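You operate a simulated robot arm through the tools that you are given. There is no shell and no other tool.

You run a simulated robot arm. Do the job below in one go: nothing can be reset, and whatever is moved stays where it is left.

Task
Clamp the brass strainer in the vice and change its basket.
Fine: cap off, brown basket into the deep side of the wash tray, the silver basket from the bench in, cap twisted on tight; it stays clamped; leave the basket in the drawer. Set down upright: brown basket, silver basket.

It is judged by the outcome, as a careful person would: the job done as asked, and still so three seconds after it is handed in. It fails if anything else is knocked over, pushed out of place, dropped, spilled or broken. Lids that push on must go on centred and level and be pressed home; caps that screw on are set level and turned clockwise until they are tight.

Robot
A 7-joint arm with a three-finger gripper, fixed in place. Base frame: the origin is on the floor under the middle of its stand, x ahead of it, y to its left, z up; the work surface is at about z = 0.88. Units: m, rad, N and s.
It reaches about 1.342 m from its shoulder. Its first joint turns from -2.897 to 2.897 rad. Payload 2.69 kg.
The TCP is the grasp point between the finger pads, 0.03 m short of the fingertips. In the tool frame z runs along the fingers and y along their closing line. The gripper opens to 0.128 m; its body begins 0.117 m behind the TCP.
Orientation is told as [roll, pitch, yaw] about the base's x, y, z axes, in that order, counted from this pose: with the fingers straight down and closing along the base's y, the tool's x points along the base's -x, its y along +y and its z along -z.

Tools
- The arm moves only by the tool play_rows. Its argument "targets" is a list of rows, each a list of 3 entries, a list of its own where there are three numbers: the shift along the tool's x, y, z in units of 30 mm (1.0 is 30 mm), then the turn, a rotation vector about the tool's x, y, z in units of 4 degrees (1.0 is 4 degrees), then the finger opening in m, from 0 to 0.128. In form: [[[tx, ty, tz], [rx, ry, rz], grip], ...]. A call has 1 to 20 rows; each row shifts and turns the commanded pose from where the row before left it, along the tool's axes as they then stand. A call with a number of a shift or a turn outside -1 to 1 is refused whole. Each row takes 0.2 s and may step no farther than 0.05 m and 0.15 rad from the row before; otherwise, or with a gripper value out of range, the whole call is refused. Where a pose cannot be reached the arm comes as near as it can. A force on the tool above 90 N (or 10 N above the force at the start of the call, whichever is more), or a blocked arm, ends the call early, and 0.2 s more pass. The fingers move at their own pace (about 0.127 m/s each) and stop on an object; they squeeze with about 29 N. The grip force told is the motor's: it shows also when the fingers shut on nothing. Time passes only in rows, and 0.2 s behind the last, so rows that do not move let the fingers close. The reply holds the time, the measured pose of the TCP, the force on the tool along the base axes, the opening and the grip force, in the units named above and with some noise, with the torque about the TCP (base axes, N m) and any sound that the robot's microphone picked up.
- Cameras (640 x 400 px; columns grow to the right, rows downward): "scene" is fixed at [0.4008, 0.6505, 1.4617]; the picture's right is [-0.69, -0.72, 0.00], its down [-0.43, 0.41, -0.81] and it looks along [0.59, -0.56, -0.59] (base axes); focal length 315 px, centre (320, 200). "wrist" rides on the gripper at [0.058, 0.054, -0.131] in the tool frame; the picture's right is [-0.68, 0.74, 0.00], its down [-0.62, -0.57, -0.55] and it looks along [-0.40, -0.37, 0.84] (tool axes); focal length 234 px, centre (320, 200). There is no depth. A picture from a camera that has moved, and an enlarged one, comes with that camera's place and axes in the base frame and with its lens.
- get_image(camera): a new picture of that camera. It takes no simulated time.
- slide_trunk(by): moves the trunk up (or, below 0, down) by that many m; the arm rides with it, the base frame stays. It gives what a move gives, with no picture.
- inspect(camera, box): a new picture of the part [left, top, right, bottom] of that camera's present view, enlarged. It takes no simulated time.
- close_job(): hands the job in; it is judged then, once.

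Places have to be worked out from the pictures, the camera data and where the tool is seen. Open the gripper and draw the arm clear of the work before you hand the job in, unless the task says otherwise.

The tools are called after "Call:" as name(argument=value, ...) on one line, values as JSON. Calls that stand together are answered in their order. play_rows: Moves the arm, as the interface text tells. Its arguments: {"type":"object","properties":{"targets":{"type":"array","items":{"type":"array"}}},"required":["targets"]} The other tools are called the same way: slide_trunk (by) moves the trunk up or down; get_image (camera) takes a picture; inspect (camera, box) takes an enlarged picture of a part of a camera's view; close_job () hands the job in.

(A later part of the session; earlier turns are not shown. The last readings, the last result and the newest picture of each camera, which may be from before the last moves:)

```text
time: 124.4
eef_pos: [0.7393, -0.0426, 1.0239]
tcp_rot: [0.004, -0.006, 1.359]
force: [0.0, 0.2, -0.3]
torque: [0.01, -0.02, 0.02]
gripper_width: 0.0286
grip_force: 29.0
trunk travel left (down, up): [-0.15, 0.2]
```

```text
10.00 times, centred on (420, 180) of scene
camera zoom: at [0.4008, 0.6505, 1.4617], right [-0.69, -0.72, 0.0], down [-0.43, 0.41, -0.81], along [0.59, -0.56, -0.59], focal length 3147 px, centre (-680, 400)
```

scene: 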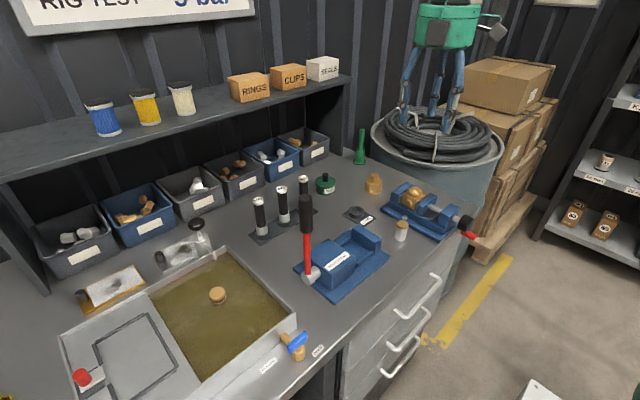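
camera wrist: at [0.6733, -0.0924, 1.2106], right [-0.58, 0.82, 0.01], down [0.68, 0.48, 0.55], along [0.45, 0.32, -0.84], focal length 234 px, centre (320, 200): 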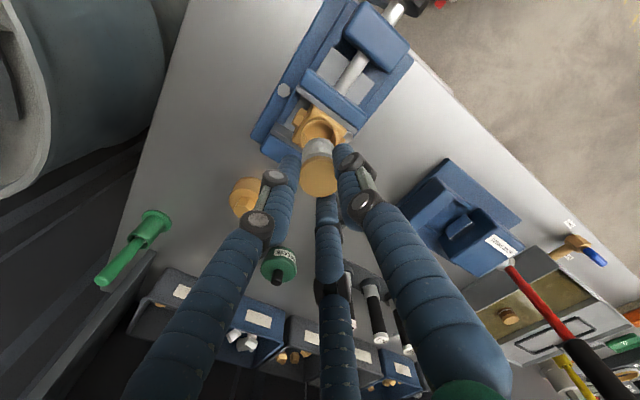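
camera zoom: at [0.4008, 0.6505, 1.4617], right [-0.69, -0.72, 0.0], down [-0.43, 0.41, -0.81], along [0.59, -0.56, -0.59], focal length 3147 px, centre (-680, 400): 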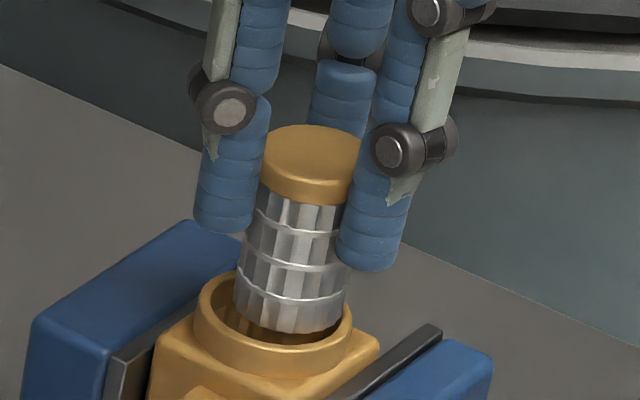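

I need a cleaner measurement of basket versus collar; enlarging both views more.

Call:
inspect(camera="scene", box=[412, 182, 436, 200])

Call:
inspect(camera="wrist", box=[295, 122, 347, 160])

```text
16.00 times, centred on (424, 191) of scene
camera zoom: at [0.4008, 0.6505, 1.4617], right [-0.69, -0.72, 0.0], down [-0.43, 0.41, -0.81], along [0.59, -0.56, -0.59], focal length 5035 px, centre (-1344, 344)
```

zoom: 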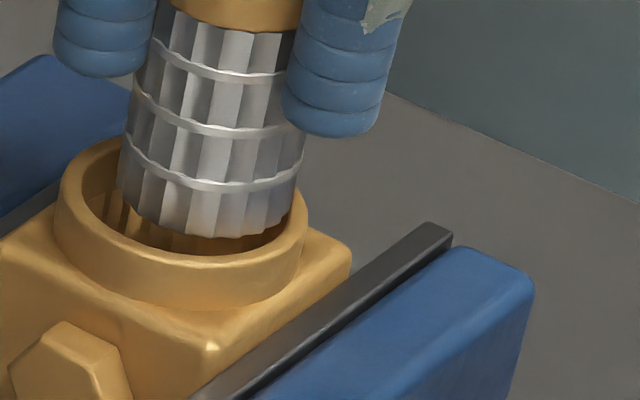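

```text
10.53 times, centred on (321, 141) of wrist
camera zoom: at [0.6749, -0.0914, 1.1561], right [-0.58, 0.82, 0.01], down [0.68, 0.48, 0.55], along [0.45, 0.32, -0.84], focal length 2465 px, centre (310, 821)
```

zoom: 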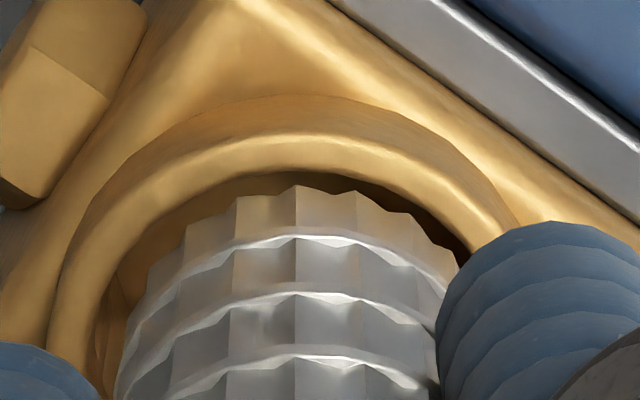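

Both views now agree the basket should go about 2–3 mm toward (+x, +y). I'll make that shift at this height and check the actual pose before lowering.

Call:
play_rows(targets=[[[-0.073, -0.073, 0], [0, 0, 0], 0.01], [[0, 0, 0], [0, 0, 0], 0.01]])

Call:
inspect(camera="scene", box=[412, 182, 436, 200])

Call:
inspect(camera="wrist", box=[295, 122, 347, 160])

```text
time: 125.0
eef_pos: [0.7417, -0.041, 1.0249]
tcp_rot: [0.003, -0.006, 1.362]
force: [-0.6, 0.0, -0.5]
torque: [-0.01, 0.01, -0.05]
gripper_width: 0.0288
grip_force: 29.3
trunk travel left (down, up): [-0.15, 0.2]
```

```text
16.00 times, centred on (424, 191) of scene
camera zoom: at [0.4008, 0.6505, 1.4617], right [-0.69, -0.72, 0.0], down [-0.43, 0.41, -0.81], along [0.59, -0.56, -0.59], focal length 5035 px, centre (-1344, 344)
```

zoom: 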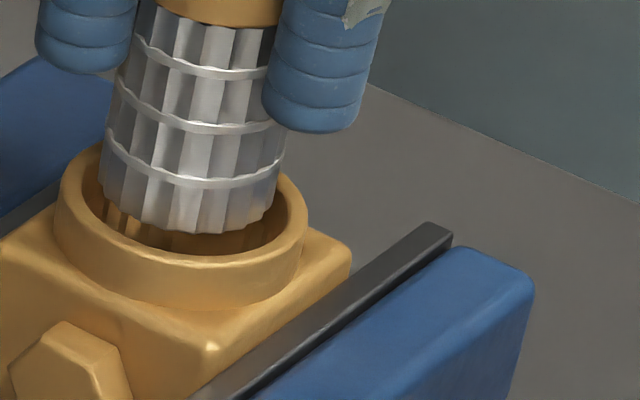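

```text
10.53 times, centred on (321, 141) of wrist
camera zoom: at [0.6774, -0.0894, 1.1567], right [-0.58, 0.82, 0.01], down [0.68, 0.48, 0.55], along [0.45, 0.32, -0.84], focal length 2465 px, centre (310, 821)
```

zoom: 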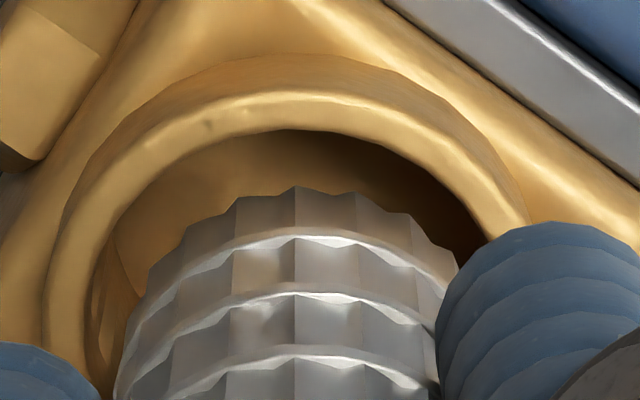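

The scene view now shows the basket centred in the collar; the wrist view suggests I may be ~1 mm far. I'll back off 1 mm and lower gently, reading the contact torque.

Call:
play_rows(targets=[[[0.025, 0.022, 0.08], [0, 0, 0], 0.01], [[0, 0, 0.08], [0, 0, 0], 0.01], [[0, 0, 0], [0, 0, 0], 0.01]])

Call:
inspect(camera="scene", box=[412, 182, 436, 200])

Call:
inspect(camera="wrist", box=[295, 122, 347, 160])

```text
time: 125.8
eef_pos: [0.7428, -0.0417, 1.0198]
tcp_rot: [0.004, -0.005, 1.359]
force: [-0.6, -0.2, -1.2]
torque: [0.05, 0.0, 0.02]
gripper_width: 0.0286
grip_force: 28.7
trunk travel left (down, up): [-0.15, 0.2]
```

```text
16.00 times, centred on (424, 191) of scene
camera zoom: at [0.4008, 0.6505, 1.4617], right [-0.69, -0.72, 0.0], down [-0.43, 0.41, -0.81], along [0.59, -0.56, -0.59], focal length 5035 px, centre (-1344, 344)
```

zoom: 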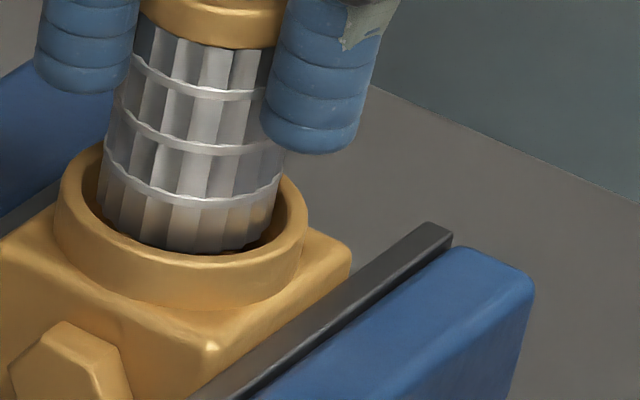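

```text
10.53 times, centred on (321, 141) of wrist
camera zoom: at [0.6774, -0.0905, 1.152], right [-0.58, 0.82, 0.01], down [0.68, 0.48, 0.55], along [0.45, 0.32, -0.84], focal length 2465 px, centre (310, 821)
```

zoom: 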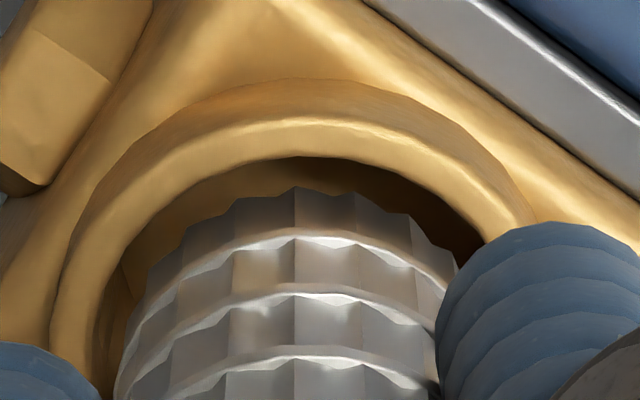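

No contact, and the basket's edge is now entering the collar with an even gap. Continuing down slowly.

Call:
play_rows(targets=[[[0, 0, 0.08], [0, 0, 0], 0.01], [[0, 0, 0.08], [0, 0, 0], 0.01], [[0, 0, 0], [0, 0, 0], 0.01]])

Call:
inspect(camera="scene", box=[412, 182, 436, 200])

Call:
inspect(camera="wrist", box=[295, 122, 347, 160])

```text
time: 126.6
eef_pos: [0.7415, -0.0412, 1.0154]
tcp_rot: [0.003, -0.005, 1.361]
force: [0.0, -0.3, 0.1]
torque: [-0.03, 0.0, 0.02]
gripper_width: 0.0287
grip_force: 29.0
trunk travel left (down, up): [-0.15, 0.2]
```

```text
16.00 times, centred on (424, 191) of scene
camera zoom: at [0.4008, 0.6505, 1.4617], right [-0.69, -0.72, 0.0], down [-0.43, 0.41, -0.81], along [0.59, -0.56, -0.59], focal length 5035 px, centre (-1344, 344)
```

zoom: 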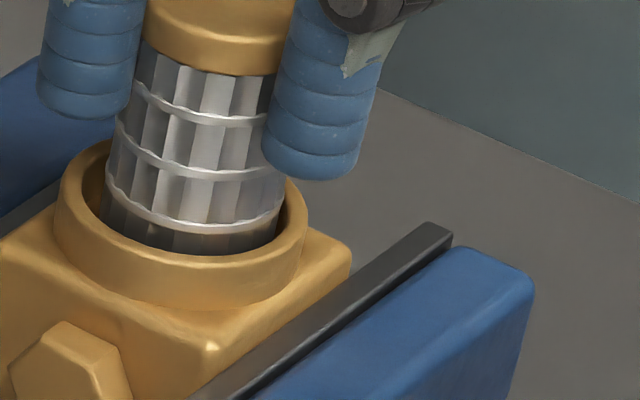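

```text
10.53 times, centred on (321, 141) of wrist
camera zoom: at [0.6764, -0.091, 1.147], right [-0.58, 0.82, 0.01], down [0.68, 0.48, 0.55], along [0.45, 0.32, -0.84], focal length 2465 px, centre (310, 821)
```

zoom: 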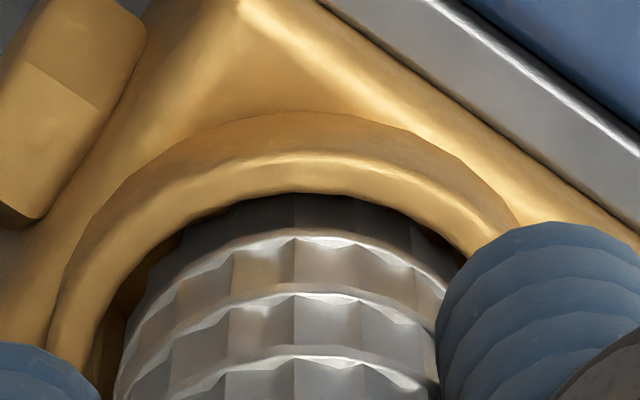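

The basket is going into the bore without contact. Continuing down toward the seat.

Call:
play_rows(targets=[[[0, 0, 0.1], [0, 0, 0], 0.01], [[0, 0, 0.1], [0, 0, 0], 0.01], [[0, 0, 0.1], [0, 0, 0], 0.01], [[0, 0, 0], [0, 0, 0], 0.01]])

Call:
inspect(camera="scene", box=[412, 178, 440, 200])

```text
time: 127.6
eef_pos: [0.7426, -0.0432, 1.0047]
tcp_rot: [0.004, -0.005, 1.361]
force: [0.0, -1.0, -0.8]
torque: [0.02, -0.03, 0.0]
gripper_width: 0.0284
grip_force: 28.6
trunk travel left (down, up): [-0.15, 0.2]
```

```text
16.00 times, centred on (426, 189) of scene
camera zoom: at [0.4008, 0.6505, 1.4617], right [-0.69, -0.72, 0.0], down [-0.43, 0.41, -0.81], along [0.59, -0.56, -0.59], focal length 5035 px, centre (-1376, 376)
```

zoom: 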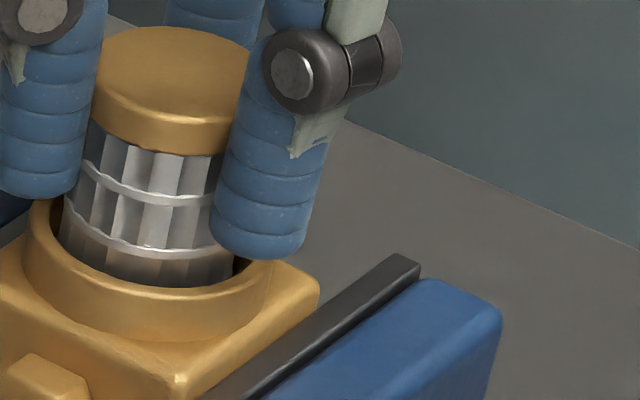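

Still free. Lowering the last centimetre in small steps until it seats.

Call:
play_rows(targets=[[[0, 0, 0.1], [0, 0, 0], 0.01], [[0, 0, 0.1], [0, 0, 0], 0.01], [[0, 0, 0], [0, 0, 0], 0.01]])

Call:
play_rows(targets=[[[0, 0, 0.07], [0, 0, 0], 0.01], [[0, 0, 0], [0, 0, 0], 0.01]])

Call:
inspect(camera="scene", box=[412, 178, 440, 200])

```text
time: 128.4
eef_pos: [0.7433, -0.0419, 0.9992]
tcp_rot: [0.005, -0.005, 1.361]
force: [0.1, 0.0, -0.5]
torque: [-0.03, 0.03, -0.02]
gripper_width: 0.0286
grip_force: 29.7
trunk travel left (down, up): [-0.15, 0.2]
```

```text
time: 129.0
eef_pos: [0.7409, -0.0434, 0.9963]
tcp_rot: [0.005, -0.005, 1.359]
force: [-0.5, 0.6, -0.4]
torque: [-0.03, -0.02, 0.0]
gripper_width: 0.0285
grip_force: 29.1
trunk travel left (down, up): [-0.15, 0.2]
```

```text
16.00 times, centred on (426, 189) of scene
camera zoom: at [0.4008, 0.6505, 1.4617], right [-0.69, -0.72, 0.0], down [-0.43, 0.41, -0.81], along [0.59, -0.56, -0.59], focal length 5035 px, centre (-1376, 376)
```

zoom: 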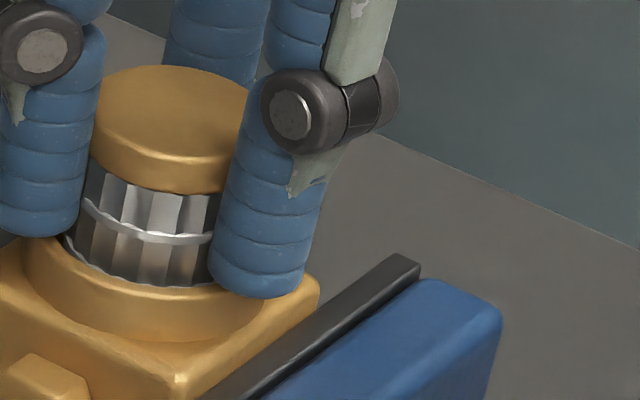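

The silver basket was gripped a little lower than the brown one, so it still has ~9 mm to go while the fingertips are approaching the collar. I'll keep lowering 2 mm at a time and stop at first contact.

Call:
play_rows(targets=[[[0, 0, 0.07], [0, 0, 0], 0.01], [[0, 0, 0], [0, 0, 0], 0.01]])

Call:
play_rows(targets=[[[0, 0, 0.07], [0, 0, 0], 0.01], [[0, 0, 0], [0, 0, 0], 0.01]])

Call:
inspect(camera="scene", box=[412, 178, 440, 200])

Call:
inspect(camera="wrist", box=[280, 120, 360, 200])

```text
time: 129.6
eef_pos: [0.7403, -0.0428, 0.9958]
tcp_rot: [0.003, -0.003, 1.361]
force: [0.6, 1.2, -0.2]
torque: [0.0, -0.02, -0.01]
gripper_width: 0.0283
grip_force: 28.8
trunk travel left (down, up): [-0.15, 0.2]
```

```text
time: 130.2
eef_pos: [0.7415, -0.0419, 0.9954]
tcp_rot: [0.001, -0.006, 1.361]
force: [-0.9, -0.8, 7.8]
torque: [-0.14, 0.02, -0.03]
gripper_width: 0.0286
grip_force: 29.3
trunk travel left (down, up): [-0.15, 0.2]
```

```text
16.00 times, centred on (426, 189) of scene
camera zoom: at [0.4008, 0.6505, 1.4617], right [-0.69, -0.72, 0.0], down [-0.43, 0.41, -0.81], along [0.59, -0.56, -0.59], focal length 5035 px, centre (-1376, 376)
```

zoom: 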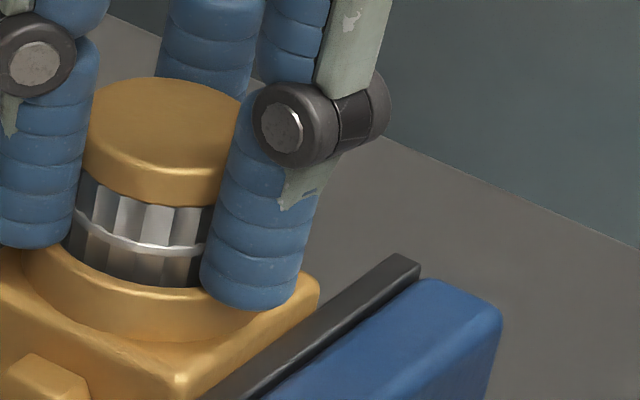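

```text
5.00 times, centred on (320, 160) of wrist
camera zoom: at [0.6773, -0.0905, 1.1265], right [-0.58, 0.82, 0.0], down [0.68, 0.48, 0.55], along [0.45, 0.32, -0.83], focal length 1171 px, centre (320, 400)
```

zoom: 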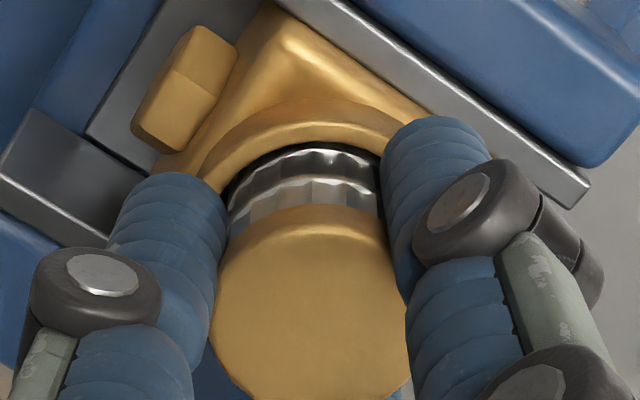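

The fingertips have reached the collar top while the basket still sits ~7 mm above its seat. Rather than let it drop, I'll take it back to the bench and regrip it ~8 mm higher. Lifting it out first.

Call:
play_rows(targets=[[[0, 0, -0.3], [0, 0, 0], 0.01], [[0, 0, -0.5], [0, 0, 0], 0.01], [[0, 0, -0.7], [0, 0, 0], 0.01], [[0, 0, -0.8], [0, 0, 0], 0.01], [[0, 0, -0.7], [0, 0, 0], 0.01], [[-0.7775, 0.503, 0], [0, 0, 0], 0.01], [[-0.7775, 0.503, 0], [0, 0, 0], 0.01], [[-0.7775, 0.503, 0], [0, 0, 0], 0.01], [[-0.7775, 0.503, 0], [0, 0, 0], 0.01], [[0, 0, 0], [0, 0, 0], 0.01]])

Call:
get_image(camera="wrist")

Call:
inspect(camera="scene", box=[370, 130, 470, 250])

```text
time: 132.4
eef_pos: [0.703, 0.0616, 1.0873]
tcp_rot: [0.002, -0.003, 1.361]
force: [0.6, 0.5, -0.5]
torque: [-0.04, 0.0, 0.0]
gripper_width: 0.0286
grip_force: 29.4
trunk travel left (down, up): [-0.15, 0.2]
```

```text
taken
camera wrist: at [0.6377, 0.014, 1.2192], right [-0.58, 0.82, 0.0], down [0.68, 0.48, 0.55], along [0.45, 0.32, -0.84], focal length 234 px, centre (320, 200)
```

wrist: 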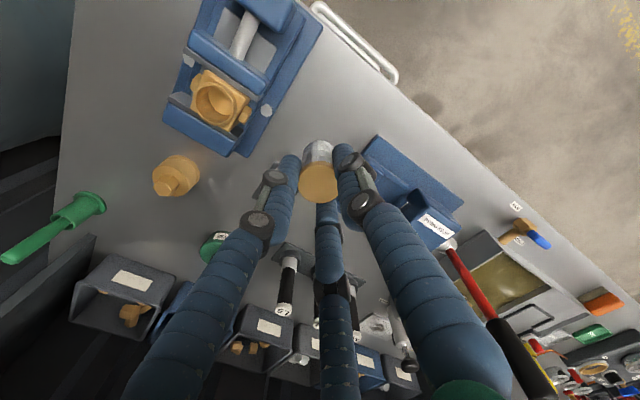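

```text
3.33 times, centred on (420, 190) of scene
camera zoom: at [0.4008, 0.6505, 1.4617], right [-0.69, -0.72, 0.0], down [-0.43, 0.41, -0.81], along [0.59, -0.56, -0.59], focal length 1049 px, centre (-13, 233)
```

zoom: 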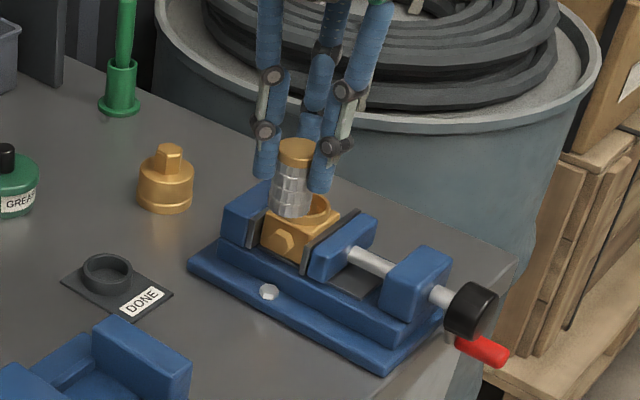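

Back over its bench spot. Lowering to the bench.

Call:
play_rows(targets=[[[0, 0, 0.9], [0, 0, 0], 0.01], [[0, 0, 0.9], [0, 0, 0], 0.01], [[0, 0, 0.9], [0, 0, 0], 0.01], [[0, 0, 0.9], [0, 0, 0], 0.01], [[0, 0, 0.8], [0, 0, 0], 0.01], [[0, 0, 0.1], [0, 0, 0], 0.01], [[0, 0, 0], [0, 0, 0], 0.01]])

Call:
play_rows(targets=[[[0, 0, 0.07], [0, 0, 0], 0.01], [[0, 0, 0], [0, 0, 0], 0.01]])

```text
time: 134.0
eef_pos: [0.7011, 0.0609, 0.9498]
tcp_rot: [0.004, -0.004, 1.362]
force: [0.4, -0.2, 0.2]
torque: [0.01, 0.0, 0.01]
gripper_width: 0.0286
grip_force: 28.7
trunk travel left (down, up): [-0.15, 0.2]
```

```text
time: 134.6
eef_pos: [0.7018, 0.0626, 0.9474]
tcp_rot: [0.004, -0.006, 1.363]
force: [-0.7, -0.4, -0.1]
torque: [-0.03, -0.01, -0.03]
gripper_width: 0.0284
grip_force: 29.0
trunk travel left (down, up): [-0.15, 0.2]
```

Call:
play_rows(targets=[[[0, 0, 0.06], [0, 0, 0], 0.01], [[0, 0, 0], [0, 0, 0], 0.01]])

Call:
play_rows(targets=[[[0, 0, 0.04], [0, 0, 0], 0.01], [[0, 0, 0], [0, 0, 0], 0.01]])

```text
time: 135.2
eef_pos: [0.7015, 0.0615, 0.947]
tcp_rot: [0.005, -0.008, 1.36]
force: [-0.2, 0.3, -0.4]
torque: [0.0, -0.01, 0.03]
gripper_width: 0.0285
grip_force: 29.2
trunk travel left (down, up): [-0.15, 0.2]
```

```text
time: 135.8
eef_pos: [0.7012, 0.0611, 0.945]
tcp_rot: [0.004, -0.005, 1.359]
force: [-0.9, 0.2, -0.7]
torque: [0.01, 0.0, 0.02]
gripper_width: 0.0284
grip_force: 29.6
trunk travel left (down, up): [-0.15, 0.2]
```

Within a millimetre of the original height; a bit further to contact.

Call:
play_rows(targets=[[[0, 0, 0.04], [0, 0, 0], 0.01], [[0, 0, 0], [0, 0, 0], 0.01]])

Call:
play_rows(targets=[[[0, 0, 0.03], [0, 0, 0], 0.01], [[0, 0, 0], [0, 0, 0], 0.01]])

Call:
inspect(camera="scene", box=[380, 200, 440, 250])

```text
time: 136.4
eef_pos: [0.7019, 0.0617, 0.9435]
tcp_rot: [0.004, -0.004, 1.361]
force: [-0.6, 0.4, -0.6]
torque: [0.04, -0.01, -0.02]
gripper_width: 0.0286
grip_force: 28.6
trunk travel left (down, up): [-0.15, 0.2]
```

```text
time: 137.0
eef_pos: [0.7006, 0.0611, 0.942]
tcp_rot: [0.003, -0.005, 1.358]
force: [0.7, -0.7, -1.2]
torque: [0.0, -0.03, 0.01]
gripper_width: 0.0285
grip_force: 28.3
trunk travel left (down, up): [-0.15, 0.2]
```

```text
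8.00 times, centred on (410, 225) of scene
camera zoom: at [0.4008, 0.6505, 1.4617], right [-0.69, -0.72, 0.0], down [-0.43, 0.41, -0.81], along [0.59, -0.56, -0.59], focal length 2517 px, centre (-400, 0)
```

zoom: 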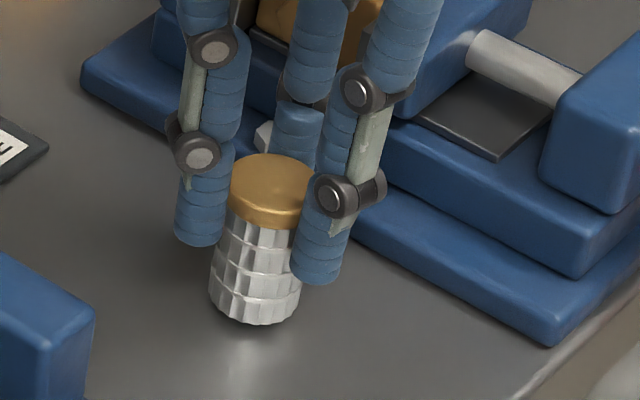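

The basket is still a few mm above the bench (it slid slightly in the grip at the earlier rim touch). Continuing to lower.

Call:
play_rows(targets=[[[0, 0, 0.06], [0, 0, 0], 0.01], [[0, 0, 0], [0, 0, 0], 0.01]])

Call:
play_rows(targets=[[[0, 0, 0.05], [0, 0, 0], 0.01], [[0, 0, 0], [0, 0, 0], 0.01]])

Call:
play_rows(targets=[[[0, 0, 0.05], [0, 0, 0], 0.01], [[0, 0, 0], [0, 0, 0], 0.01]])

```text
time: 137.6
eef_pos: [0.7011, 0.0619, 0.9388]
tcp_rot: [0.003, -0.007, 1.359]
force: [0.4, -0.3, -0.5]
torque: [0.01, -0.01, -0.02]
gripper_width: 0.0288
grip_force: 28.9
trunk travel left (down, up): [-0.15, 0.2]
```

```text
time: 138.2
eef_pos: [0.7007, 0.0627, 0.9387]
tcp_rot: [0.003, -0.004, 1.362]
force: [-0.2, -0.1, 0.2]
torque: [0.02, -0.02, 0.0]
gripper_width: 0.0289
grip_force: 28.5
trunk travel left (down, up): [-0.15, 0.2]
```

```text
time: 138.8
eef_pos: [0.7009, 0.0632, 0.9371]
tcp_rot: [0.004, -0.005, 1.36]
force: [-0.5, -0.3, 1.8]
torque: [-0.02, 0.01, 0.03]
gripper_width: 0.0286
grip_force: 28.5
trunk travel left (down, up): [-0.15, 0.2]
```

Contact now: the basket had slipped 8 mm up in the grip at the rim touch. It's standing on the bench again; I'll open, rise 8.5 mm and regrip on the rim.

Call:
play_rows(targets=[[[0, 0, 0], [0, 0, 0], 0.05], [[0, 0, 0], [0, 0, 0], 0.05], [[0, 0, -0.3], [0, 0, 0], 0.05], [[0, 0, 0], [0, 0, 0], 0.05]])

Call:
inspect(camera="wrist", box=[240, 110, 400, 240])

Call:
inspect(camera="scene", box=[380, 200, 440, 250])

```text
time: 139.8
eef_pos: [0.7016, 0.062, 0.9479]
tcp_rot: [0.005, -0.006, 1.361]
force: [-0.3, -0.3, 0.9]
torque: [-0.02, 0.01, 0.01]
gripper_width: 0.0501
grip_force: 0.0
trunk travel left (down, up): [-0.15, 0.2]
```

```text
3.08 times, centred on (320, 175) of wrist
camera zoom: at [0.6376, 0.0145, 1.0791], right [-0.58, 0.82, 0.01], down [0.68, 0.48, 0.55], along [0.45, 0.32, -0.84], focal length 720 px, centre (320, 277)
```

zoom: 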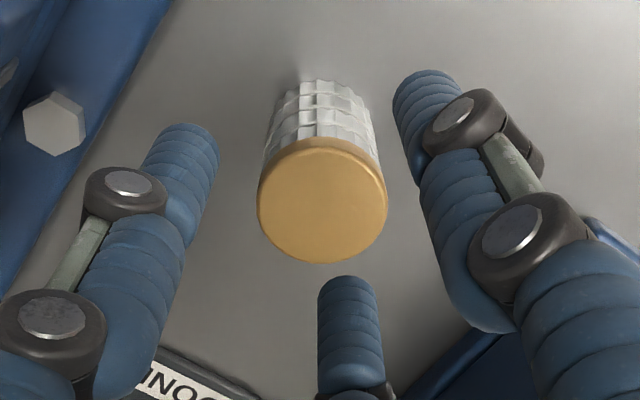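

```text
8.00 times, centred on (410, 225) of scene
camera zoom: at [0.4008, 0.6505, 1.4617], right [-0.69, -0.72, 0.0], down [-0.43, 0.41, -0.81], along [0.59, -0.56, -0.59], focal length 2517 px, centre (-400, 0)
```

zoom: 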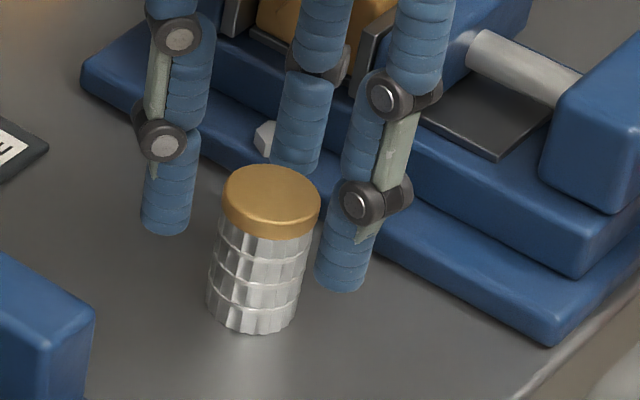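

The rim is ~4 mm off the tool axis toward (-x, -y). I'll correct that and close on the rim.

Call:
play_rows(targets=[[[0.091, 0.107, 0], [0, 0, 0], 0.05], [[0, 0, 0], [0, 0, 0], 0.05]])

Call:
inspect(camera="wrist", box=[240, 110, 400, 240])

```text
time: 140.4
eef_pos: [0.6973, 0.0599, 0.9459]
tcp_rot: [0.004, -0.007, 1.36]
force: [-0.4, -0.3, 0.5]
torque: [0.04, -0.02, 0.01]
gripper_width: 0.0503
grip_force: 0.0
trunk travel left (down, up): [-0.15, 0.2]
```

```text
3.08 times, centred on (320, 175) of wrist
camera zoom: at [0.6339, 0.0129, 1.0783], right [-0.58, 0.82, 0.01], down [0.68, 0.48, 0.55], along [0.45, 0.32, -0.84], focal length 720 px, centre (320, 277)
```

zoom: 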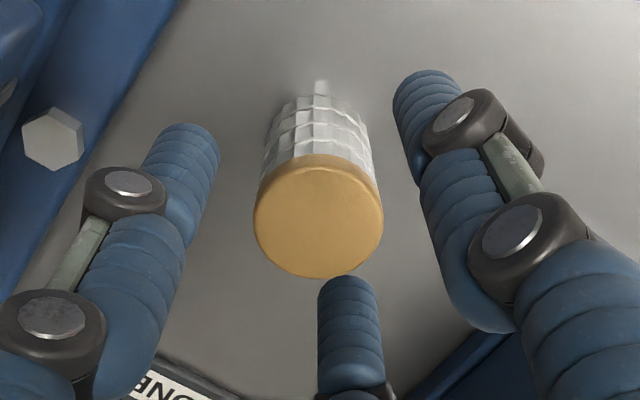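

Perfectly centred. Closing on the rim and lifting.

Call:
play_rows(targets=[[[0, 0, 0], [0, 0, 0], 0.01], [[0, 0, 0], [0, 0, 0], 0.01], [[0, 0, 0], [0, 0, 0], 0.01]])

Call:
play_rows(targets=[[[0, 0, -0.3], [0, 0, 0], 0.01], [[0, 0, -0.7], [0, 0, 0], 0.01], [[0, 0, -0.9], [0, 0, 0], 0.01], [[0, 0, -0.9], [0, 0, 0], 0.01], [[0, 0, -0.9], [0, 0, 0], 0.01], [[0, 0, -0.7], [0, 0, 0], 0.01], [[0, 0, 0], [0, 0, 0], 0.01]])

Call:
inspect(camera="wrist", box=[240, 110, 400, 240])

Call:
inspect(camera="scene", box=[380, 140, 440, 190])

```text
time: 141.2
eef_pos: [0.6994, 0.0602, 0.9451]
tcp_rot: [0.003, -0.007, 1.362]
force: [0.1, -0.4, -0.5]
torque: [0.02, 0.0, -0.03]
gripper_width: 0.0288
grip_force: 29.4
trunk travel left (down, up): [-0.15, 0.2]
```

```text
time: 142.8
eef_pos: [0.6992, 0.0578, 1.0805]
tcp_rot: [0.004, -0.006, 1.363]
force: [0.9, -0.3, -0.2]
torque: [-0.02, 0.0, -0.01]
gripper_width: 0.0288
grip_force: 28.9
trunk travel left (down, up): [-0.15, 0.2]
```

```text
3.08 times, centred on (320, 175) of wrist
camera zoom: at [0.6339, 0.0112, 1.2123], right [-0.58, 0.82, 0.01], down [0.68, 0.48, 0.55], along [0.45, 0.32, -0.84], focal length 720 px, centre (320, 277)
```

zoom: 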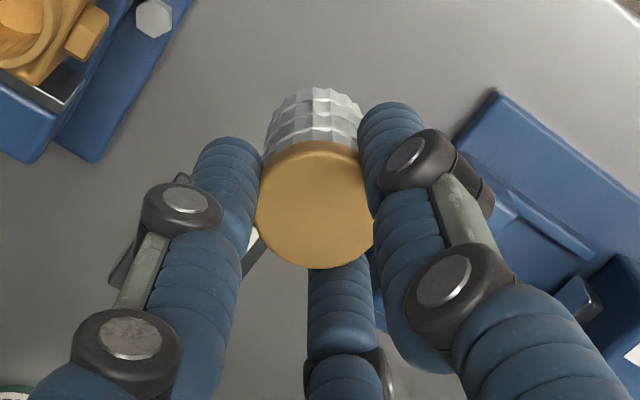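

```text
8.00 times, centred on (410, 165) of scene
camera zoom: at [0.4008, 0.6505, 1.4617], right [-0.69, -0.72, 0.0], down [-0.43, 0.41, -0.81], along [0.59, -0.56, -0.59], focal length 2517 px, centre (-400, 480)
```

zoom: 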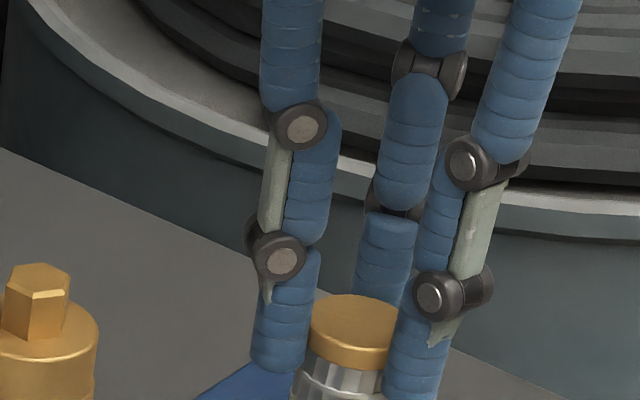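

Good grip, rim fully held. Moving to the proven entry position (0.742, -0.045) and lowering to just above the collar.

Call:
play_rows(targets=[[[0.756, -0.528, 0], [0, 0, 0], 0.01], [[0.756, -0.528, 0], [0, 0, 0], 0.01], [[0.756, -0.528, 0], [0, 0, 0], 0.01], [[0.756, -0.528, 0], [0, 0, 0], 0.01], [[0, 0, 0.6], [0, 0, 0], 0.01], [[0, 0, 0.6], [0, 0, 0], 0.01], [[0, 0, 0.2], [0, 0, 0], 0.01], [[0, 0, 0], [0, 0, 0], 0.01]])

Call:
inspect(camera="scene", box=[410, 176, 438, 200])

Call:
inspect(camera="wrist", box=[295, 112, 347, 160])

```text
time: 144.6
eef_pos: [0.7419, -0.0436, 1.0351]
tcp_rot: [0.002, -0.006, 1.361]
force: [0.1, -0.2, 0.0]
torque: [0.03, -0.01, 0.0]
gripper_width: 0.0288
grip_force: 28.8
trunk travel left (down, up): [-0.15, 0.2]
```

```text
16.00 times, centred on (424, 188) of scene
camera zoom: at [0.4008, 0.6505, 1.4617], right [-0.69, -0.72, 0.0], down [-0.43, 0.41, -0.81], along [0.59, -0.56, -0.59], focal length 5035 px, centre (-1344, 392)
```

zoom: 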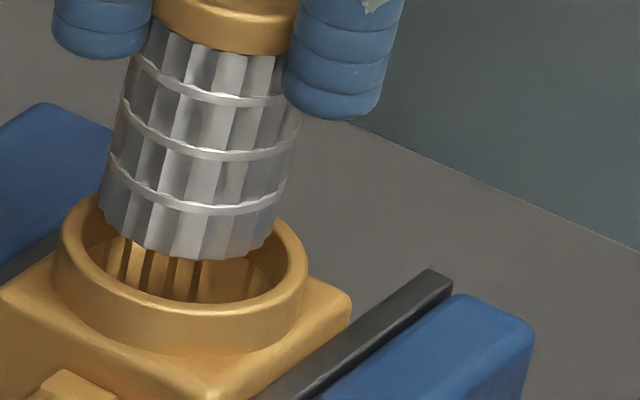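

```text
8.33 times, centred on (321, 136) of wrist
camera zoom: at [0.6772, -0.0909, 1.1684], right [-0.58, 0.82, 0.01], down [0.68, 0.48, 0.55], along [0.45, 0.32, -0.84], focal length 1951 px, centre (312, 733)
```

zoom: 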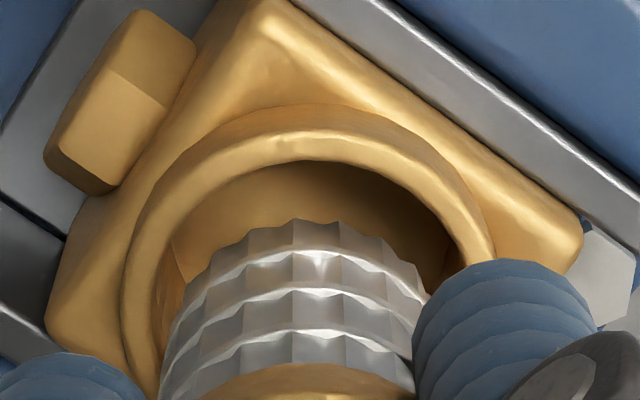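

Aligned with the collar in both views. Lowering into the bore step by step.

Call:
play_rows(targets=[[[0, 0, 0.1], [0, 0, 0], 0.01], [[0, 0, 0.1], [0, 0, 0], 0.01], [[0, 0, 0.1], [0, 0, 0], 0.01], [[0, 0, 0], [0, 0, 0], 0.01]])

Call:
inspect(camera="scene", box=[410, 176, 438, 200])

Call:
inspect(camera="wrist", box=[295, 112, 347, 160])

```text
time: 145.6
eef_pos: [0.7407, -0.0439, 1.0268]
tcp_rot: [0.003, -0.005, 1.361]
force: [0.2, 0.2, -0.4]
torque: [-0.03, -0.01, -0.01]
gripper_width: 0.0288
grip_force: 29.2
trunk travel left (down, up): [-0.15, 0.2]
```

```text
16.00 times, centred on (424, 188) of scene
camera zoom: at [0.4008, 0.6505, 1.4617], right [-0.69, -0.72, 0.0], down [-0.43, 0.41, -0.81], along [0.59, -0.56, -0.59], focal length 5035 px, centre (-1344, 392)
```

zoom: 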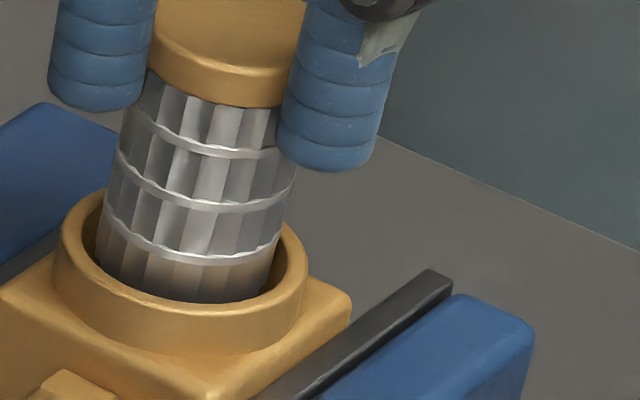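

```text
8.33 times, centred on (321, 136) of wrist
camera zoom: at [0.6762, -0.0911, 1.1583], right [-0.58, 0.82, 0.01], down [0.68, 0.48, 0.55], along [0.45, 0.32, -0.84], focal length 1951 px, centre (312, 733)
```

zoom: 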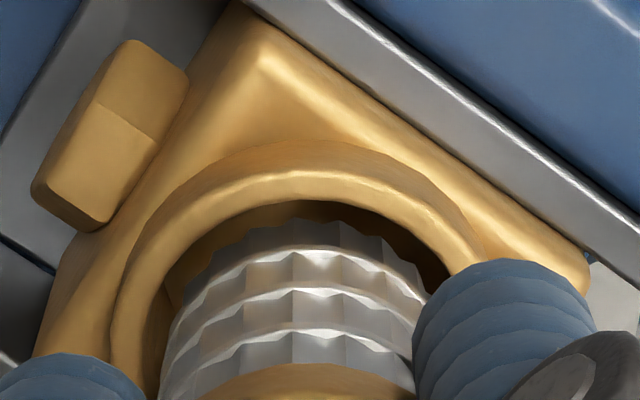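

Entering cleanly. Continuing down.

Call:
play_rows(targets=[[[0, 0, 0.1], [0, 0, 0], 0.01], [[0, 0, 0.1], [0, 0, 0], 0.01], [[0, 0, 0.1], [0, 0, 0], 0.01], [[0, 0, 0], [0, 0, 0], 0.01]])

Call:
play_rows(targets=[[[0, 0, 0.1], [0, 0, 0], 0.01], [[0, 0, 0.1], [0, 0, 0], 0.01], [[0, 0, 0], [0, 0, 0], 0.01]])

Call:
inspect(camera="scene", box=[410, 176, 438, 200])

```text
time: 146.6
eef_pos: [0.7413, -0.0428, 1.0178]
tcp_rot: [0.004, -0.004, 1.361]
force: [-1.2, 0.6, 0.3]
torque: [-0.01, 0.01, 0.02]
gripper_width: 0.0288
grip_force: 28.8
trunk travel left (down, up): [-0.15, 0.2]
```

```text
time: 147.4
eef_pos: [0.7407, -0.0448, 1.0118]
tcp_rot: [0.004, -0.004, 1.362]
force: [0.5, -0.1, -0.2]
torque: [0.01, 0.02, -0.02]
gripper_width: 0.0286
grip_force: 29.2
trunk travel left (down, up): [-0.15, 0.2]
```

```text
16.00 times, centred on (424, 188) of scene
camera zoom: at [0.4008, 0.6505, 1.4617], right [-0.69, -0.72, 0.0], down [-0.43, 0.41, -0.81], along [0.59, -0.56, -0.59], focal length 5035 px, centre (-1344, 392)
```

zoom: 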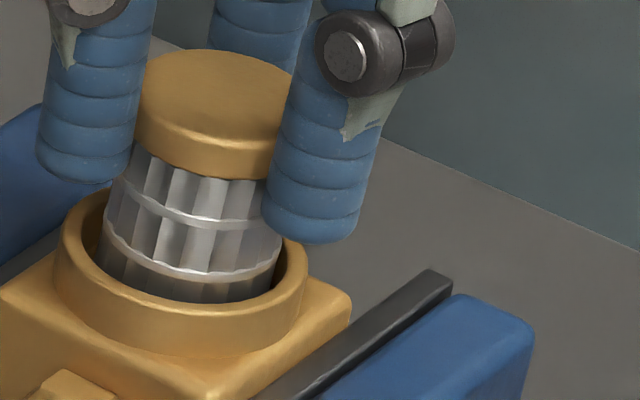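

Free so far. Another ~10 mm to the seat, in small steps.

Call:
play_rows(targets=[[[0, 0, 0.1], [0, 0, 0], 0.01], [[0, 0, 0.1], [0, 0, 0], 0.01], [[0, 0, 0], [0, 0, 0], 0.01]])

Call:
play_rows(targets=[[[0, 0, 0.08], [0, 0, 0], 0.01], [[0, 0, 0], [0, 0, 0], 0.01]])

Call:
play_rows(targets=[[[0, 0, 0.06], [0, 0, 0], 0.01], [[0, 0, 0], [0, 0, 0], 0.01]])

Call:
inspect(camera="scene", box=[410, 176, 438, 200])

```text
time: 148.2
eef_pos: [0.7403, -0.0433, 1.0059]
tcp_rot: [0.004, -0.005, 1.363]
force: [0.4, -0.2, -0.4]
torque: [0.01, 0.03, 0.01]
gripper_width: 0.0285
grip_force: 29.2
trunk travel left (down, up): [-0.15, 0.2]
```

```text
time: 148.8
eef_pos: [0.7407, -0.0432, 1.0029]
tcp_rot: [0.002, -0.007, 1.361]
force: [-0.3, -0.3, -0.3]
torque: [0.01, 0.02, 0.02]
gripper_width: 0.029
grip_force: 29.0
trunk travel left (down, up): [-0.15, 0.2]
```

```text
time: 149.4
eef_pos: [0.7402, -0.0423, 1.0008]
tcp_rot: [0.004, -0.006, 1.363]
force: [0.0, 0.9, 0.2]
torque: [-0.02, -0.01, 0.03]
gripper_width: 0.0287
grip_force: 29.0
trunk travel left (down, up): [-0.15, 0.2]
```

```text
16.00 times, centred on (424, 188) of scene
camera zoom: at [0.4008, 0.6505, 1.4617], right [-0.69, -0.72, 0.0], down [-0.43, 0.41, -0.81], along [0.59, -0.56, -0.59], focal length 5035 px, centre (-1344, 392)
```

zoom: 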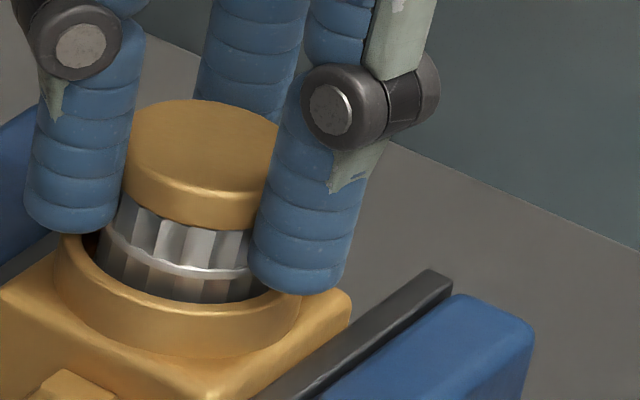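

About 4 mm to go. Continuing in 2 mm steps to contact.

Call:
play_rows(targets=[[[0, 0, 0.06], [0, 0, 0], 0.01], [[0, 0, 0], [0, 0, 0], 0.01]])

Call:
play_rows(targets=[[[0, 0, 0.05], [0, 0, 0], 0.01], [[0, 0, 0], [0, 0, 0], 0.01]])

Call:
inspect(camera="scene", box=[410, 176, 438, 200])

```text
time: 150.0
eef_pos: [0.7399, -0.0444, 0.9999]
tcp_rot: [0.004, -0.005, 1.362]
force: [0.4, 0.3, -0.7]
torque: [0.02, 0.04, 0.0]
gripper_width: 0.0285
grip_force: 28.5
trunk travel left (down, up): [-0.15, 0.2]
```

```text
time: 150.6
eef_pos: [0.7414, -0.0436, 0.9982]
tcp_rot: [0.003, -0.005, 1.361]
force: [-0.4, -0.3, 1.1]
torque: [-0.03, 0.0, -0.02]
gripper_width: 0.0283
grip_force: 28.9
trunk travel left (down, up): [-0.15, 0.2]
```

```text
16.00 times, centred on (424, 188) of scene
camera zoom: at [0.4008, 0.6505, 1.4617], right [-0.69, -0.72, 0.0], down [-0.43, 0.41, -0.81], along [0.59, -0.56, -0.59], focal length 5035 px, centre (-1344, 392)
```

zoom: 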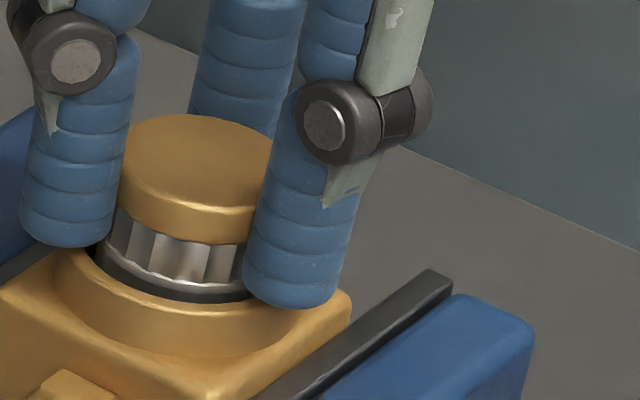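

Nearly seated (matches the brown basket's height within ~1 mm). One more small step.

Call:
play_rows(targets=[[[0, 0, 0.04], [0, 0, 0], 0.01], [[0, 0, 0], [0, 0, 0], 0.01]])

Call:
play_rows(targets=[[[0, 0, 0.03], [0, 0, 0], 0.01], [[0, 0, 0], [0, 0, 0], 0.01]])

Call:
inspect(camera="scene", box=[410, 176, 438, 200])

```text
time: 151.2
eef_pos: [0.7401, -0.0432, 0.9979]
tcp_rot: [0.003, -0.004, 1.361]
force: [1.9, -2.1, 6.2]
torque: [-0.19, -0.03, 0.04]
gripper_width: 0.0285
grip_force: 28.6
trunk travel left (down, up): [-0.15, 0.2]
```

```text
time: 151.8
eef_pos: [0.7403, -0.0428, 0.9969]
tcp_rot: [0.003, -0.006, 1.361]
force: [2.8, -3.4, 16.3]
torque: [-0.29, -0.04, 0.04]
gripper_width: 0.0286
grip_force: 29.0
trunk travel left (down, up): [-0.15, 0.2]
```

```text
16.00 times, centred on (424, 188) of scene
camera zoom: at [0.4008, 0.6505, 1.4617], right [-0.69, -0.72, 0.0], down [-0.43, 0.41, -0.81], along [0.59, -0.56, -0.59], focal length 5035 px, centre (-1344, 392)
```

zoom: 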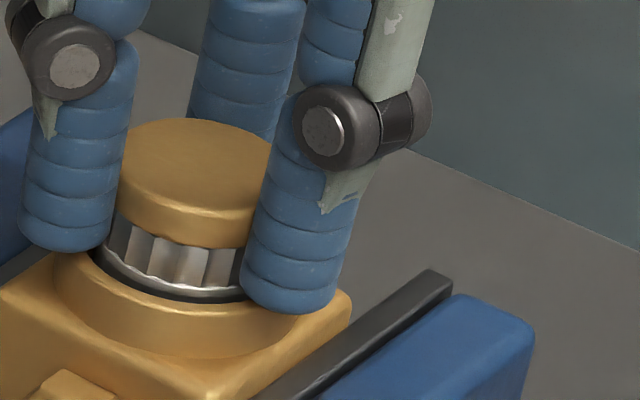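

Seated: 16 N contact and the exposed height equals the brown basket's. Easing 1 mm and opening the fingers, then rising.

Call:
play_rows(targets=[[[0, 0, -0.03], [0, 0, 0], 0.01], [[0, 0, 0], [0, 0, 0], 0.05], [[0, 0, 0], [0, 0, 0], 0.06], [[0, 0, -0.3], [0, 0, 0], 0.06], [[0, 0, -0.8], [0, 0, 0], 0.08], [[0, 0, -0.9], [0, 0, 0], 0.09], [[0, 0, -0.9], [0, 0, 0], 0.09], [[0, 0, 0], [0, 0, 0], 0.09]])

Call:
inspect(camera="scene", box=[385, 160, 455, 220])

Call:
inspect(camera="wrist", box=[260, 70, 380, 190])

```text
time: 153.6
eef_pos: [0.7391, -0.0426, 1.0856]
tcp_rot: [0.004, -0.005, 1.362]
force: [-0.3, 0.5, 0.9]
torque: [0.0, -0.05, 0.03]
gripper_width: 0.09
grip_force: 0.0
trunk travel left (down, up): [-0.15, 0.2]
```

```text
6.67 times, centred on (420, 190) of scene
camera zoom: at [0.4008, 0.6505, 1.4617], right [-0.69, -0.72, 0.0], down [-0.43, 0.41, -0.81], along [0.59, -0.56, -0.59], focal length 2098 px, centre (-347, 267)
```

zoom: 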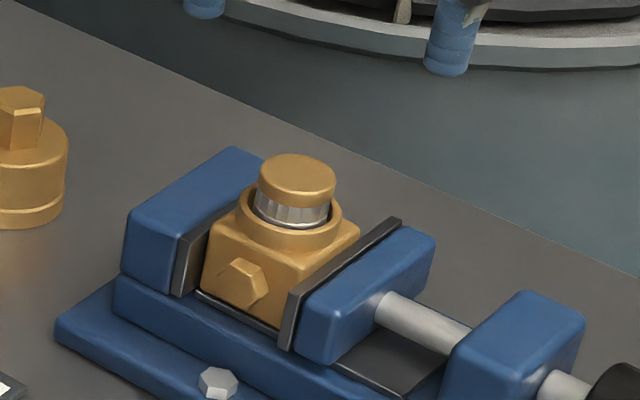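

```text
3.33 times, centred on (320, 130) of wrist
camera zoom: at [0.6745, -0.0901, 1.2172], right [-0.58, 0.82, 0.01], down [0.68, 0.48, 0.55], along [0.45, 0.32, -0.84], focal length 781 px, centre (320, 433)
```

zoom: 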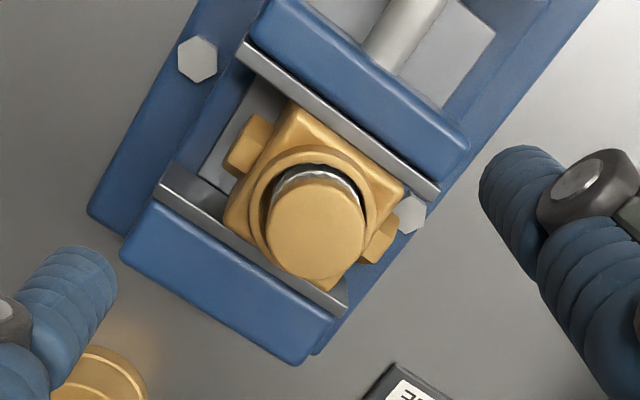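

The silver basket is seated upright in the body. Next, the cap: moving over it on the bench.

Call:
play_rows(targets=[[[-0.065, -0.9, 0], [0, 0, 0], 0.09], [[-0.065, -0.9, 0], [0, 0, 0], 0.09], [[-0.065, -0.9, 0], [0, 0, 0], 0.09], [[-0.065, -0.9, 0], [0, 0, 0], 0.09], [[-0.065, -0.9, 0], [0, 0, 0], 0.09], [[-0.065, -0.9, 0], [0, 0, 0], 0.09], [[0, 0, 0], [0, 0, 0], 0.09]])

Call:
inspect(camera="wrist", box=[240, 80, 400, 200])

```text
time: 155.2
eef_pos: [0.9039, -0.0663, 1.0836]
tcp_rot: [0.004, -0.004, 1.361]
force: [-0.7, -0.2, -0.6]
torque: [0.0, 0.02, 0.0]
gripper_width: 0.09
grip_force: 0.1
trunk travel left (down, up): [-0.15, 0.2]
```

```text
3.33 times, centred on (320, 140) of wrist
camera zoom: at [0.8394, -0.1134, 1.215], right [-0.58, 0.82, 0.01], down [0.68, 0.48, 0.55], along [0.45, 0.32, -0.84], focal length 781 px, centre (320, 400)
```

zoom: 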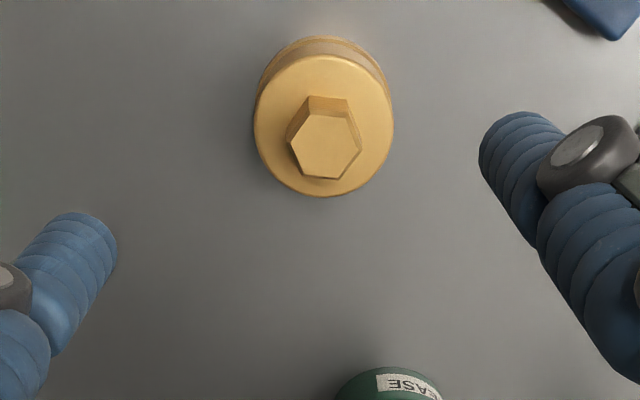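

The cap is at about (0.897, -0.071), 8 mm off the tool axis. I'll centre on it and descend to grip height.

Call:
play_rows(targets=[[[0.151, 0.23, 0.5], [0, 0, 0], 0.09], [[0, 0, 0.9], [0, 0, 0], 0.09], [[0, 0, 0.9], [0, 0, 0], 0.09], [[0, 0, 0.9], [0, 0, 0], 0.09], [[0, 0, 0], [0, 0, 0], 0.09]])

Call:
inspect(camera="wrist", box=[240, 80, 400, 200])

```text
time: 156.4
eef_pos: [0.8943, -0.0681, 0.9865]
tcp_rot: [0.003, -0.005, 1.362]
force: [0.4, 0.3, -0.3]
torque: [0.03, 0.02, -0.02]
gripper_width: 0.0901
grip_force: 0.0
trunk travel left (down, up): [-0.15, 0.2]
```

```text
3.33 times, centred on (320, 140) of wrist
camera zoom: at [0.8303, -0.1157, 1.1187], right [-0.58, 0.82, 0.01], down [0.68, 0.48, 0.55], along [0.45, 0.32, -0.84], focal length 781 px, centre (320, 400)
```

zoom: 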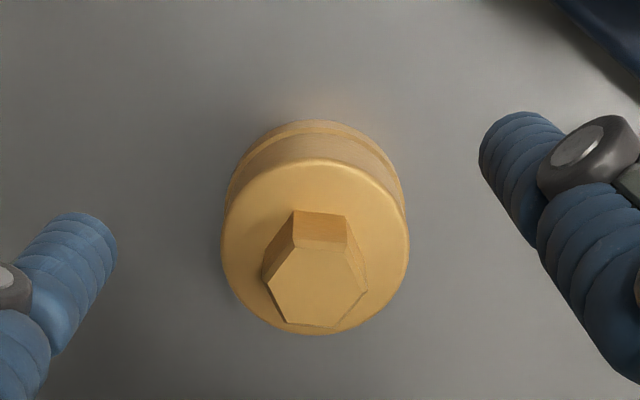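

Centred within 1 mm. Descending and gripping the cap.

Call:
play_rows(targets=[[[0, 0, 0.7], [0, 0, 0], 0.08], [[0, 0, 0.7], [0, 0, 0], 0.08], [[0, 0, 0.6], [0, 0, 0], 0.08], [[0, 0, 0], [0, 0, 0], 0.03], [[0, 0, 0], [0, 0, 0], 0.03], [[0, 0, 0], [0, 0, 0], 0.03]])

Call:
inspect(camera="wrist", box=[240, 100, 400, 240])

Call:
inspect(camera="scene", box=[340, 130, 420, 210])

```text
time: 157.8
eef_pos: [0.8933, -0.0686, 0.9283]
tcp_rot: [0.005, -0.005, 1.361]
force: [0.2, -0.1, 0.3]
torque: [-0.01, 0.0, 0.01]
gripper_width: 0.052
grip_force: 29.5
trunk travel left (down, up): [-0.15, 0.2]
```

```text
2.86 times, centred on (320, 170) of wrist
camera zoom: at [0.8291, -0.1153, 1.0592], right [-0.58, 0.82, 0.01], down [0.68, 0.48, 0.55], along [0.45, 0.32, -0.84], focal length 669 px, centre (320, 286)
```

zoom: 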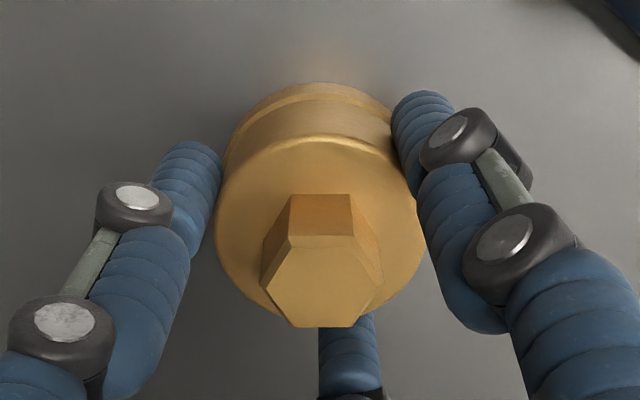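

```text
5.00 times, centred on (380, 170) of scene
camera zoom: at [0.4008, 0.6505, 1.4617], right [-0.69, -0.72, 0.0], down [-0.43, 0.41, -0.81], along [0.59, -0.56, -0.59], focal length 1573 px, centre (20, 350)
```

zoom: 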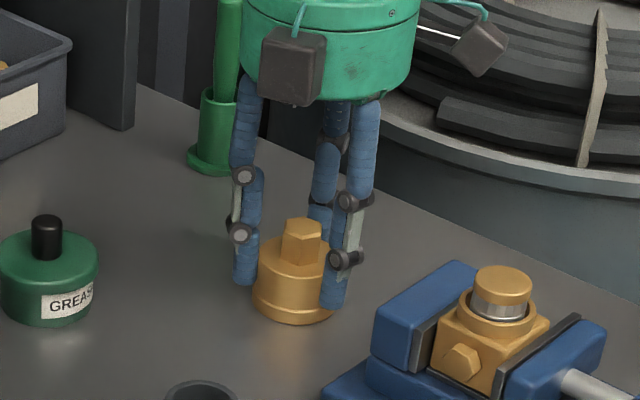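

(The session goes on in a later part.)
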